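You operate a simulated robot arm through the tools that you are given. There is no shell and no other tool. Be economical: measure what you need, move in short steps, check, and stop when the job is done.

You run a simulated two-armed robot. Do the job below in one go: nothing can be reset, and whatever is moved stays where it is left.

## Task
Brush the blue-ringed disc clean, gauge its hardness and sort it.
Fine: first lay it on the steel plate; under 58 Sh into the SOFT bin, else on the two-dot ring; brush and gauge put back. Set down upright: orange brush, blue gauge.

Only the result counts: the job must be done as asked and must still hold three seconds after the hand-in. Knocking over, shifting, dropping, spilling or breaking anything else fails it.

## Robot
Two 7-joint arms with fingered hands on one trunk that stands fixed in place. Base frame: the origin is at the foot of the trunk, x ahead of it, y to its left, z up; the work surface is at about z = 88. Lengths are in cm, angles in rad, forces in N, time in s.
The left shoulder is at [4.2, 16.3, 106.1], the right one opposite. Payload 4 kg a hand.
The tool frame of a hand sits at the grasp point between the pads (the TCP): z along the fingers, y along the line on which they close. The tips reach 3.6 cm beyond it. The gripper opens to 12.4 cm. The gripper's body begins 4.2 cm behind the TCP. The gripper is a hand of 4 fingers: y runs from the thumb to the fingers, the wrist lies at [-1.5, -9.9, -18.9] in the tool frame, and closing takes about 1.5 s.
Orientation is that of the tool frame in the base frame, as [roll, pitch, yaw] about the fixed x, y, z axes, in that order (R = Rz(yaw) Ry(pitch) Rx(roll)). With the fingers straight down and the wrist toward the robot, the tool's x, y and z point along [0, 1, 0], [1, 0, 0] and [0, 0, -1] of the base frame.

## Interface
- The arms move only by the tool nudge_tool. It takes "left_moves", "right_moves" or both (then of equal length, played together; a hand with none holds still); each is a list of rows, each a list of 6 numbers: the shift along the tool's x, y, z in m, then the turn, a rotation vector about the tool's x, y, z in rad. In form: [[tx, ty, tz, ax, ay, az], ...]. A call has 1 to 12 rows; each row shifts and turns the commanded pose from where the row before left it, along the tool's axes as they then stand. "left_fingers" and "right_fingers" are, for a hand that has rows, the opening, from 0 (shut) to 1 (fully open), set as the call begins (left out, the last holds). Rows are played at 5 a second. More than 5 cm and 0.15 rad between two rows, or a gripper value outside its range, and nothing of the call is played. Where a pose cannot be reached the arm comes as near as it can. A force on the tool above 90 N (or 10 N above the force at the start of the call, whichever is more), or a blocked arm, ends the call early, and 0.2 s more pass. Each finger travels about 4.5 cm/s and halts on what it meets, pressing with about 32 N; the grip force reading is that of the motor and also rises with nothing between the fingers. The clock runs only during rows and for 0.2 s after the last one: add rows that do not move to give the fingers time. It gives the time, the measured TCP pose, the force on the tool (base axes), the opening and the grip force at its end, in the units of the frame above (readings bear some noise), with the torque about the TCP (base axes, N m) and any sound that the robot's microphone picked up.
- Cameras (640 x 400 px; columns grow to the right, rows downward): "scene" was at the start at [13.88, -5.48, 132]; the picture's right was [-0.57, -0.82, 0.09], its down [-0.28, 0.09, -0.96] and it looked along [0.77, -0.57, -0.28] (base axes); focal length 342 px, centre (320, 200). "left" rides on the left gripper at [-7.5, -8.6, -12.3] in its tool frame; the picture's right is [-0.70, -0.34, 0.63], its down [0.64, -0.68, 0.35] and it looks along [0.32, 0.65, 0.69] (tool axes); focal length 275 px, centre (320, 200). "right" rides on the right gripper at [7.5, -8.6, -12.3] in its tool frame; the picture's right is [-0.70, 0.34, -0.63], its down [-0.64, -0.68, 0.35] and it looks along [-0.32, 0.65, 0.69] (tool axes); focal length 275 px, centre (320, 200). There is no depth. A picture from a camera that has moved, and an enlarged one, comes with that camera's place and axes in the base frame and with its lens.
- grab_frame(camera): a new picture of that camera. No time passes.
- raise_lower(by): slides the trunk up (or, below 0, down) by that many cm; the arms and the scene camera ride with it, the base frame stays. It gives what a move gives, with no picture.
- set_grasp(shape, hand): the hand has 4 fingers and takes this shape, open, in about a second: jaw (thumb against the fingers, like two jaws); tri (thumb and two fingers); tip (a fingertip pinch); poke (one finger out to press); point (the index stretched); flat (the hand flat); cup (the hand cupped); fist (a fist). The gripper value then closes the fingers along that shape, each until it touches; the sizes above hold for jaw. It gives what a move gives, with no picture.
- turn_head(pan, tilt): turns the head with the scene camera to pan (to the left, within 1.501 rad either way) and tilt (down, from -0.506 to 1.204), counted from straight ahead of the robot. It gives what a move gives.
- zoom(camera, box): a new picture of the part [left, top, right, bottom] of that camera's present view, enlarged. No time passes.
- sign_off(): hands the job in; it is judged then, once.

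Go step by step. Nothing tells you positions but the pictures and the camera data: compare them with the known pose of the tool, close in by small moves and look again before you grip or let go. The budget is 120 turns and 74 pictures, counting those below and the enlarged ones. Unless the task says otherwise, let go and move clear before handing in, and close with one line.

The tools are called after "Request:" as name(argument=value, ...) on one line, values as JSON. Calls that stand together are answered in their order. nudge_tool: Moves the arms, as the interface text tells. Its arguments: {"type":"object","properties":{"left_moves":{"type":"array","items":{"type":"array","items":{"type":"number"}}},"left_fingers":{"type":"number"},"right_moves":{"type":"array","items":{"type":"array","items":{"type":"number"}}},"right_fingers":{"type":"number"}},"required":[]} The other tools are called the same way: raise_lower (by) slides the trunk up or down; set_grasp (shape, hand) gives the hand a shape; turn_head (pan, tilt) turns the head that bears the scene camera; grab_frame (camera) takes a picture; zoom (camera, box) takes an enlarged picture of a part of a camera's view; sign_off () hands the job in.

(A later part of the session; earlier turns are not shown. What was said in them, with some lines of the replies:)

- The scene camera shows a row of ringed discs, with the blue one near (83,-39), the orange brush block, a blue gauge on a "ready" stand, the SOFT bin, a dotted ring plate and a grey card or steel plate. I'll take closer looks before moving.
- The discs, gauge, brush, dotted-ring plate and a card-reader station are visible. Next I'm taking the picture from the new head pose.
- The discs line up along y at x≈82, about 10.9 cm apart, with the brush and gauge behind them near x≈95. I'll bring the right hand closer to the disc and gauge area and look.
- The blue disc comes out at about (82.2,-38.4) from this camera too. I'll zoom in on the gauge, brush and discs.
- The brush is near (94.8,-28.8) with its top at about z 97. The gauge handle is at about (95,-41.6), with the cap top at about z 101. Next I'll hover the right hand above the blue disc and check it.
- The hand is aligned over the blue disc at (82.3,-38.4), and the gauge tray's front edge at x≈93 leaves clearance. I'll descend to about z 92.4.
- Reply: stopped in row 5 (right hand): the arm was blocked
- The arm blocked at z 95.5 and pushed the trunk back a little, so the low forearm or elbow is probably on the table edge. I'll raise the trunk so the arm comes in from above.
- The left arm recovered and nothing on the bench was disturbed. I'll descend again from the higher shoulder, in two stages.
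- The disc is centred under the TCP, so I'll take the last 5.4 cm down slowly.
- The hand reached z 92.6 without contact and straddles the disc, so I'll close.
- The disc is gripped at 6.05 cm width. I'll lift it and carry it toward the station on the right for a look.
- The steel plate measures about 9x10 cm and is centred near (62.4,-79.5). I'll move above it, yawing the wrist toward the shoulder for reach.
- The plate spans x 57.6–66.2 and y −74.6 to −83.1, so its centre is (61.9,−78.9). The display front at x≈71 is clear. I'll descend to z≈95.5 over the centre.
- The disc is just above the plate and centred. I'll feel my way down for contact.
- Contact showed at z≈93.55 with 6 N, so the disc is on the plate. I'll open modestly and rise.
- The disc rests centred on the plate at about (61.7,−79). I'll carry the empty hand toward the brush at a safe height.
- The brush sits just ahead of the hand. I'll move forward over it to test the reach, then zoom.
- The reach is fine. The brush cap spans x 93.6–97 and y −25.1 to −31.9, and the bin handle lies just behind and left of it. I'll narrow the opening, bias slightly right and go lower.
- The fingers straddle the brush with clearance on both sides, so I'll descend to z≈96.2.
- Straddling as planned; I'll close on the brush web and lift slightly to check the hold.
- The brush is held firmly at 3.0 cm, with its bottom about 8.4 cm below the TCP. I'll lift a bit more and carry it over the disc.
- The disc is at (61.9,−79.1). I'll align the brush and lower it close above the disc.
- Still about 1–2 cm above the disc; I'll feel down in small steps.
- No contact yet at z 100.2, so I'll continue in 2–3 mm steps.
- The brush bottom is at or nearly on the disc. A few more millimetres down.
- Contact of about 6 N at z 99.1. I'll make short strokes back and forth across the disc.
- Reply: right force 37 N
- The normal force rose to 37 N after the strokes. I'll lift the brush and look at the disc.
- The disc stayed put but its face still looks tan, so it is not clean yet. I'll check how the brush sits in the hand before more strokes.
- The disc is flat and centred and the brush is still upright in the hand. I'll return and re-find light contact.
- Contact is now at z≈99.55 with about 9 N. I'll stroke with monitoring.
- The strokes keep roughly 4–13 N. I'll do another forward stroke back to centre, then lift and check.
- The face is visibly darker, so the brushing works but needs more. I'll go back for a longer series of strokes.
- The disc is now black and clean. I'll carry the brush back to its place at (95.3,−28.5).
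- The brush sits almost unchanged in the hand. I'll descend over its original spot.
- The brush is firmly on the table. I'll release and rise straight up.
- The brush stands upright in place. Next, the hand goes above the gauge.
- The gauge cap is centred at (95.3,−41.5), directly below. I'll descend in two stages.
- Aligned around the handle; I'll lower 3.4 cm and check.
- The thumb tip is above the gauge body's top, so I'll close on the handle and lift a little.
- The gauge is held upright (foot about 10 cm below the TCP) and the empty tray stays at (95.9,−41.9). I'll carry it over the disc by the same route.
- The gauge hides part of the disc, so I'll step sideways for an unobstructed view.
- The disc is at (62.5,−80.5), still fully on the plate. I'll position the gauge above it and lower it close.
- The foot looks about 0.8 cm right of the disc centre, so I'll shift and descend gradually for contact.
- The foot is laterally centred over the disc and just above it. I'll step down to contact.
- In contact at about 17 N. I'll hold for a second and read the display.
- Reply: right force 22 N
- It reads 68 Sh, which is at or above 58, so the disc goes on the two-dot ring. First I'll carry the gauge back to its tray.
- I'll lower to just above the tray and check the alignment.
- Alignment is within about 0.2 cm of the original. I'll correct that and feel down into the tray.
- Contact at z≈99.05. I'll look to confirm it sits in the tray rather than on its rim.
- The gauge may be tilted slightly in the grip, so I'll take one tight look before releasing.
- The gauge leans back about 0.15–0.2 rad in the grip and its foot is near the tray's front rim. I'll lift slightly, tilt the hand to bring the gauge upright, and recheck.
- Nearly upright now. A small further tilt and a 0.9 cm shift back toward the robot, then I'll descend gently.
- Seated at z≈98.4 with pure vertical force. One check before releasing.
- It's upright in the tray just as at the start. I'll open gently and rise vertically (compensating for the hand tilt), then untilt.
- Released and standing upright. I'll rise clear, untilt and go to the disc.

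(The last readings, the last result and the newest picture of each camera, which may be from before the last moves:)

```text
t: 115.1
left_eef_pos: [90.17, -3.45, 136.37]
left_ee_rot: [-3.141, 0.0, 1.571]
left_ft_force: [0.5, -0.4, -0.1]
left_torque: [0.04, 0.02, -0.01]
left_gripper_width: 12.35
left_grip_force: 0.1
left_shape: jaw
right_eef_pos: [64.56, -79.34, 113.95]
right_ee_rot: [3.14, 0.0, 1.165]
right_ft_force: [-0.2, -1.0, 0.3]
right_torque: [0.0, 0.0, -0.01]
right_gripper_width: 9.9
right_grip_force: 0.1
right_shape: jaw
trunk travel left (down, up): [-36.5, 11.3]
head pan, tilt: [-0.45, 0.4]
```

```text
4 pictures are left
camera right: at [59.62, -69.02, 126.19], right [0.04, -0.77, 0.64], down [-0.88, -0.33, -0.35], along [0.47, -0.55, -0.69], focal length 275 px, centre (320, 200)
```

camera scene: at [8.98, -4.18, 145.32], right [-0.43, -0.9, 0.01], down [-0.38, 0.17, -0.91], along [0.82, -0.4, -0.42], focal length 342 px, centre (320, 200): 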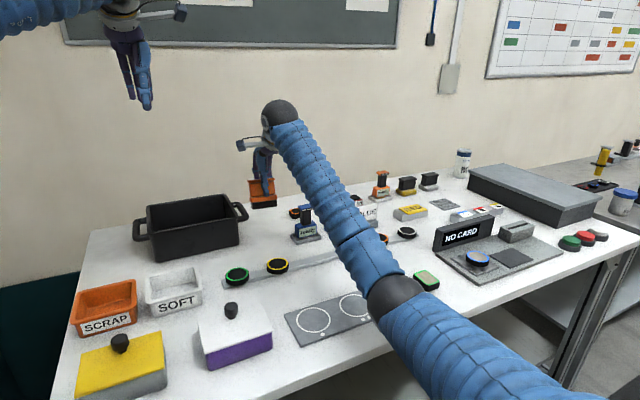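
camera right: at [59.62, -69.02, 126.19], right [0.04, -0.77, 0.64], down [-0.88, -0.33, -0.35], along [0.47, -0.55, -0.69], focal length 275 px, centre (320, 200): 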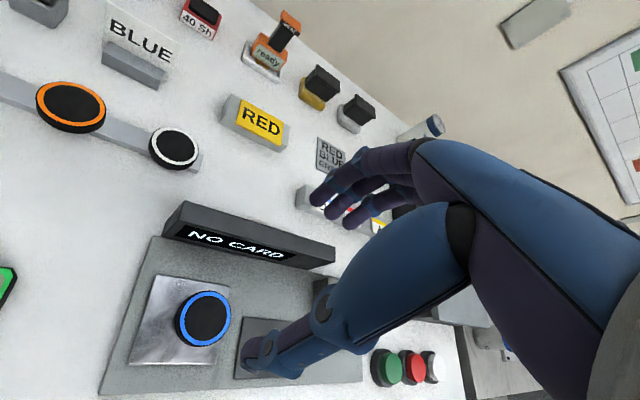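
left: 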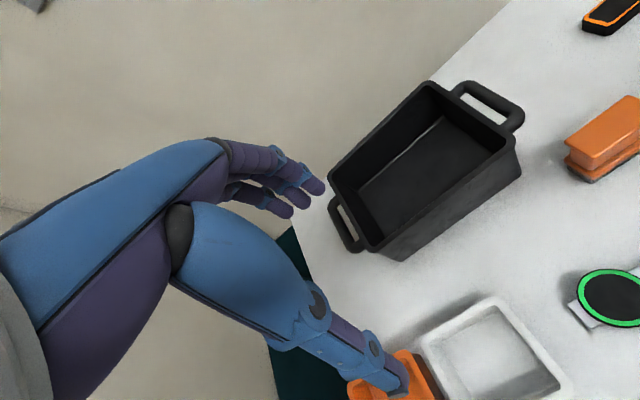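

The disc is clean on the plate at (62.1,−80.5), and the gauge and brush are back. I'll descend over the disc to grip it, sparing pictures.

Request:
nudge_tool(right_moves=[[-0.0204, -0.018, 0, 0, 0, 0], [0, 0, 0.04, 0, 0, 0], [0, 0, 0.04, 0, 0, 0], [0, 0, 0.04, 0, 0, 0], [0, 0, 0.03, 0, 0, 0], [0, 0, 0, 0, 0, 0]], right_fingers=0.72)

Request:
nudge_tool(right_moves=[[0, 0, 0.02, 0, 0, 0], [0, 0, 0.02, 0, 0, 0], [0, 0, 0.011, 0, 0, 0], [0, 0, 0, 0, 0, 0]])

```text
t: 116.5
left_eef_pos: [90.0, -3.46, 136.42]
left_ee_rot: [3.141, 0.002, 1.571]
left_ft_force: [-0.3, 0.0, -0.7]
left_torque: [0.01, -0.02, 0.0]
left_gripper_width: 12.38
left_grip_force: 0.0
left_shape: jaw
right_eef_pos: [62.3, -80.55, 98.77]
right_ee_rot: [3.14, 0.002, 1.166]
right_ft_force: [-0.5, -0.1, -0.4]
right_torque: [0.04, -0.03, 0.0]
right_gripper_width: 8.95
right_grip_force: 0.0
right_shape: jaw
trunk travel left (down, up): [-36.5, 11.3]
head pan, tilt: [-0.45, 0.4]
```

```text
t: 117.5
left_eef_pos: [90.12, -3.51, 136.32]
left_ee_rot: [-3.141, 0.0, 1.571]
left_ft_force: [-0.1, 0.0, 0.7]
left_torque: [0.01, 0.01, -0.04]
left_gripper_width: 12.38
left_grip_force: 0.1
left_shape: jaw
right_eef_pos: [62.38, -80.45, 93.72]
right_ee_rot: [3.141, 0.002, 1.168]
right_ft_force: [-0.6, 0.1, -0.6]
right_torque: [-0.01, 0.0, 0.02]
right_gripper_width: 8.96
right_grip_force: 0.0
right_shape: jaw
trunk travel left (down, up): [-36.5, 11.3]
head pan, tilt: [-0.45, 0.4]
```

Reached the grasp height without contact. I'll close and lift.

Request:
nudge_tool(right_moves=[[0, 0, 0, 0, 0, 0], [0, 0, 0, 0, 0, 0], [0, 0, 0, 0, 0, 0], [0, 0, 0, 0, 0, 0], [0, 0, 0, 0, 0, 0], [0, 0, 0, 0, 0, 0], [0, 0, 0, 0, 0, 0]], right_fingers=0.2)

Request:
nudge_tool(right_moves=[[0, 0, -0.02, 0, 0, 0], [0, 0, -0.04, 0, 0, 0], [0, 0, -0.04, 0, 0, 0], [0, 0, 0, 0, 0, 0]])

```text
t: 119.1
left_eef_pos: [90.13, -3.47, 136.28]
left_ee_rot: [-3.14, -0.001, 1.57]
left_ft_force: [-0.2, 0.0, 1.0]
left_torque: [0.01, 0.01, 0.0]
left_gripper_width: 12.4
left_grip_force: 0.2
left_shape: jaw
right_eef_pos: [62.26, -80.43, 93.69]
right_ee_rot: [-3.141, 0.003, 1.166]
right_ft_force: [-1.1, -0.5, 4.7]
right_torque: [0.07, 0.14, 0.02]
right_gripper_width: 5.79
right_grip_force: 32.6
right_shape: jaw
trunk travel left (down, up): [-36.5, 11.3]
head pan, tilt: [-0.45, 0.4]
```

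```text
t: 120.1
left_eef_pos: [90.25, -3.62, 136.2]
left_ee_rot: [3.139, 0.0, 1.571]
left_ft_force: [0.4, 0.4, -0.1]
left_torque: [0.02, 0.0, 0.0]
left_gripper_width: 12.34
left_grip_force: 0.0
left_shape: jaw
right_eef_pos: [61.87, -80.36, 103.63]
right_ee_rot: [-3.142, 0.0, 1.168]
right_ft_force: [0.3, 0.1, -0.5]
right_torque: [-0.01, 0.02, -0.01]
right_gripper_width: 5.76
right_grip_force: 32.1
right_shape: jaw
trunk travel left (down, up): [-36.5, 11.3]
head pan, tilt: [-0.45, 0.4]
```

The disc is gripped (5.8 cm). The two-dot ring works out at about (61.8,−39.7), so I'll carry the disc there and look.

Request:
nudge_tool(right_moves=[[0, 0, 0, 0, 0, -0.134], [0, 0, 0, 0, 0, -0.134], [0, 0, 0, 0, 0, -0.134], [0.045, 0, 0, 0, 0, 0], [0.045, 0, 0, 0, 0, 0], [0.045, 0, 0, 0, 0, 0], [0.045, 0, 0, 0, 0, 0], [0.045, 0, 0, 0, 0, 0], [0.045, 0, 0, 0, 0, 0], [0.045, 0, 0, 0, 0, 0], [0.045, 0, 0, 0, 0, 0], [0.04, 0, 0, 0, 0, 0]])

Request:
nudge_tool(right_moves=[[0, 0, 0.02, 0, 0, 0], [0, 0, 0.02, 0, 0, 0], [0, 0, 0.02, 0, 0, 0], [0, 0, 0, 0, 0, 0]])

Request:
grab_frame(camera="right")

```text
t: 122.7
left_eef_pos: [90.23, -3.57, 136.25]
left_ee_rot: [-3.139, 0.0, 1.572]
left_ft_force: [-0.3, -0.5, -0.5]
left_torque: [-0.02, -0.01, 0.01]
left_gripper_width: 12.37
left_grip_force: 0.1
left_shape: jaw
right_eef_pos: [62.37, -40.5, 103.63]
right_ee_rot: [-3.141, 0.005, 1.569]
right_ft_force: [0.9, 0.7, -0.2]
right_torque: [0.0, -0.02, 0.0]
right_gripper_width: 5.77
right_grip_force: 31.7
right_shape: jaw
trunk travel left (down, up): [-36.5, 11.3]
head pan, tilt: [-0.45, 0.4]
```

```text
t: 123.7
left_eef_pos: [90.21, -3.48, 136.29]
left_ee_rot: [-3.141, 0.001, 1.571]
left_ft_force: [-0.4, 0.3, 0.3]
left_torque: [-0.01, 0.0, 0.03]
left_gripper_width: 12.37
left_grip_force: 0.0
left_shape: jaw
right_eef_pos: [62.15, -40.44, 97.75]
right_ee_rot: [3.139, 0.001, 1.569]
right_ft_force: [-0.2, 0.1, 0.0]
right_torque: [-0.04, 0.0, -0.02]
right_gripper_width: 5.73
right_grip_force: 31.2
right_shape: jaw
trunk travel left (down, up): [-36.5, 11.3]
head pan, tilt: [-0.45, 0.4]
```

```text
3 pictures are left
camera right: at [53.57, -32.9, 109.97], right [0.34, -0.7, 0.64], down [-0.68, -0.64, -0.35], along [0.65, -0.32, -0.69], focal length 275 px, centre (320, 200)
```

right: 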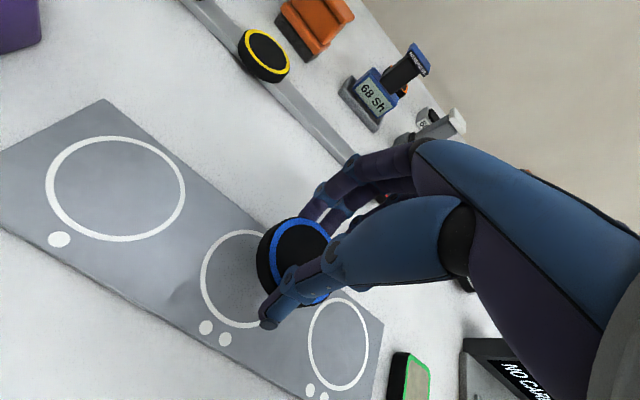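

The ring centre is at (61.55,−39.7) and the disc is at (62.2,−40.5). I'll shift over and descend.

Request:
nudge_tool(right_moves=[[0.0075, -0.006, 0.015, 0, 0, 0], [0, 0, 0.02, 0, 0, 0], [0, 0, 0.008, 0, 0, 0], [0, 0, 0, 0, 0, 0]])

Request:
nudge_tool(right_moves=[[0, 0, 0.004, 0, 0, 0], [0, 0, 0, 0, 0, 0]])

Request:
nudge_tool(right_moves=[[0, 0, 0.004, 0, 0, 0], [0, 0, 0, 0, 0, 0]])

Request:
nudge_tool(right_moves=[[0, 0, 0.003, 0, 0, 0], [0, 0, 0, 0, 0, 0]])

```text
t: 124.7
left_eef_pos: [90.08, -3.52, 136.43]
left_ee_rot: [3.141, 0.001, 1.57]
left_ft_force: [-0.5, 0.7, 0.5]
left_torque: [-0.01, -0.03, -0.02]
left_gripper_width: 12.36
left_grip_force: 0.0
left_shape: jaw
right_eef_pos: [61.78, -39.67, 93.28]
right_ee_rot: [-3.141, 0.004, 1.571]
right_ft_force: [0.0, 0.2, -0.6]
right_torque: [-0.01, 0.03, 0.02]
right_gripper_width: 5.73
right_grip_force: 32.1
right_shape: jaw
trunk travel left (down, up): [-36.5, 11.3]
head pan, tilt: [-0.45, 0.4]
```

```text
t: 125.3
left_eef_pos: [90.24, -3.56, 136.48]
left_ee_rot: [3.141, 0.0, 1.57]
left_ft_force: [-0.2, 0.5, -0.2]
left_torque: [-0.03, 0.0, 0.04]
left_gripper_width: 12.39
left_grip_force: 0.2
left_shape: jaw
right_eef_pos: [61.71, -39.61, 92.93]
right_ee_rot: [3.14, 0.001, 1.569]
right_ft_force: [0.6, 0.0, -1.1]
right_torque: [-0.03, -0.01, 0.02]
right_gripper_width: 5.76
right_grip_force: 32.0
right_shape: jaw
trunk travel left (down, up): [-36.5, 11.3]
head pan, tilt: [-0.45, 0.4]
```

```text
t: 125.9
left_eef_pos: [90.26, -3.59, 136.44]
left_ee_rot: [-3.141, 0.001, 1.572]
left_ft_force: [-0.2, 0.2, -0.6]
left_torque: [0.01, 0.01, -0.01]
left_gripper_width: 12.38
left_grip_force: 0.1
left_shape: jaw
right_eef_pos: [61.59, -39.67, 92.64]
right_ee_rot: [3.137, 0.0, 1.571]
right_ft_force: [1.0, -1.5, 10.4]
right_torque: [0.02, 0.25, -0.01]
right_gripper_width: 5.77
right_grip_force: 31.9
right_shape: jaw
trunk travel left (down, up): [-36.5, 11.3]
head pan, tilt: [-0.45, 0.4]
```

```text
t: 126.5
left_eef_pos: [89.95, -3.41, 136.43]
left_ee_rot: [3.141, 0.0, 1.57]
left_ft_force: [0.4, 0.2, 1.1]
left_torque: [-0.01, 0.01, 0.01]
left_gripper_width: 12.37
left_grip_force: 0.1
left_shape: jaw
right_eef_pos: [61.6, -39.66, 92.59]
right_ee_rot: [3.136, 0.002, 1.567]
right_ft_force: [3.5, -1.6, 27.3]
right_torque: [-0.05, 0.19, 0.01]
right_gripper_width: 5.81
right_grip_force: 32.2
right_shape: jaw
trunk travel left (down, up): [-36.5, 11.3]
head pan, tilt: [-0.45, 0.4]
```

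The disc is down on the ring plate. I'll relieve the pressure, open, rise and take a picture.

Request:
nudge_tool(right_moves=[[0, 0, -0.0025, 0, 0, 0], [0, 0, 0, 0, 0, 0]])

Request:
nudge_tool(right_moves=[[0, 0, 0, 0, 0, 0], [0, 0, 0, 0, 0, 0], [0, 0, 0, 0, 0, 0], [0, 0, 0, 0, 0, 0], [0, 0, 0, 0, 0, 0], [0, 0, -0.02, 0, 0, 0], [0, 0, -0.04, 0, 0, 0], [0, 0, -0.04, 0, 0, 0], [0, 0, -0.04, 0, 0, 0], [0, 0, -0.04, 0, 0, 0], [0, 0, 0, 0, 0, 0]], right_fingers=0.75)

Request:
grab_frame(camera="right")

Request:
grab_frame(camera="scene")

```text
t: 127.1
left_eef_pos: [90.04, -3.39, 136.27]
left_ee_rot: [-3.141, -0.001, 1.571]
left_ft_force: [0.5, 0.3, -0.3]
left_torque: [0.0, 0.01, 0.02]
left_gripper_width: 12.36
left_grip_force: 0.1
left_shape: jaw
right_eef_pos: [61.71, -39.82, 92.62]
right_ee_rot: [3.14, 0.002, 1.569]
right_ft_force: [3.1, -2.2, 21.1]
right_torque: [-0.05, 0.14, -0.01]
right_gripper_width: 5.78
right_grip_force: 32.1
right_shape: jaw
trunk travel left (down, up): [-36.5, 11.3]
head pan, tilt: [-0.45, 0.4]
```

```text
t: 129.5
left_eef_pos: [90.07, -3.51, 136.37]
left_ee_rot: [3.14, 0.0, 1.571]
left_ft_force: [0.0, 0.8, 1.1]
left_torque: [0.02, -0.04, -0.03]
left_gripper_width: 12.34
left_grip_force: 0.0
left_shape: jaw
right_eef_pos: [61.97, -39.89, 110.4]
right_ee_rot: [-3.141, 0.004, 1.573]
right_ft_force: [-0.7, -0.4, 0.2]
right_torque: [-0.03, 0.0, 0.0]
right_gripper_width: 9.28
right_grip_force: 0.1
right_shape: jaw
trunk travel left (down, up): [-36.5, 11.3]
head pan, tilt: [-0.45, 0.4]
```

```text
2 pictures are left
camera right: at [53.22, -32.3, 122.62], right [0.34, -0.7, 0.63], down [-0.68, -0.64, -0.35], along [0.65, -0.32, -0.69], focal length 275 px, centre (320, 200)
```

right: 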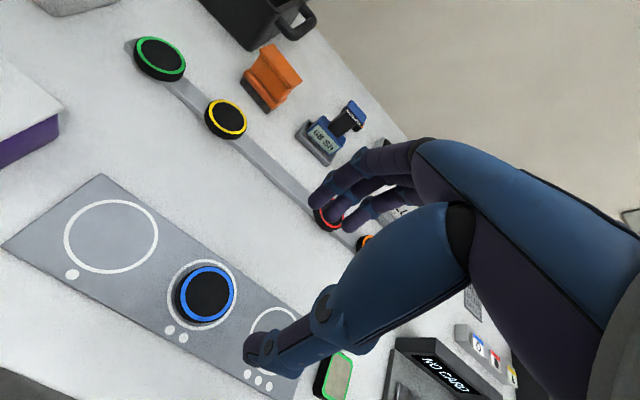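

```text
1 pictures are left
camera scene: at [8.89, -4.18, 145.33], right [-0.43, -0.9, 0.01], down [-0.38, 0.17, -0.91], along [0.82, -0.4, -0.42], focal length 342 px, centre (320, 200)
```

scene: 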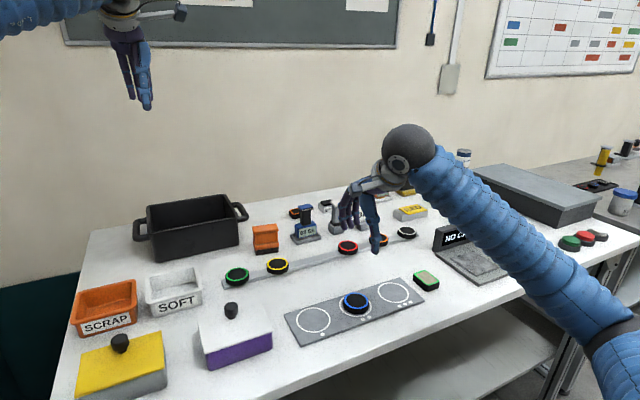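

The disc sits inside the two-dot ring, the brush and gauge stand upright in their places, and the hand is clear, so I'm handing in.

Request:
sign_off()

```text
The job is handed in.
```

The blue-ringed disc is brushed clean and gauged at 68 Sh on the steel plate. It now lies on the two-dot ring, and the orange brush and blue gauge are back upright in their places. The gauge leaned slightly in the grip while it took the reading.
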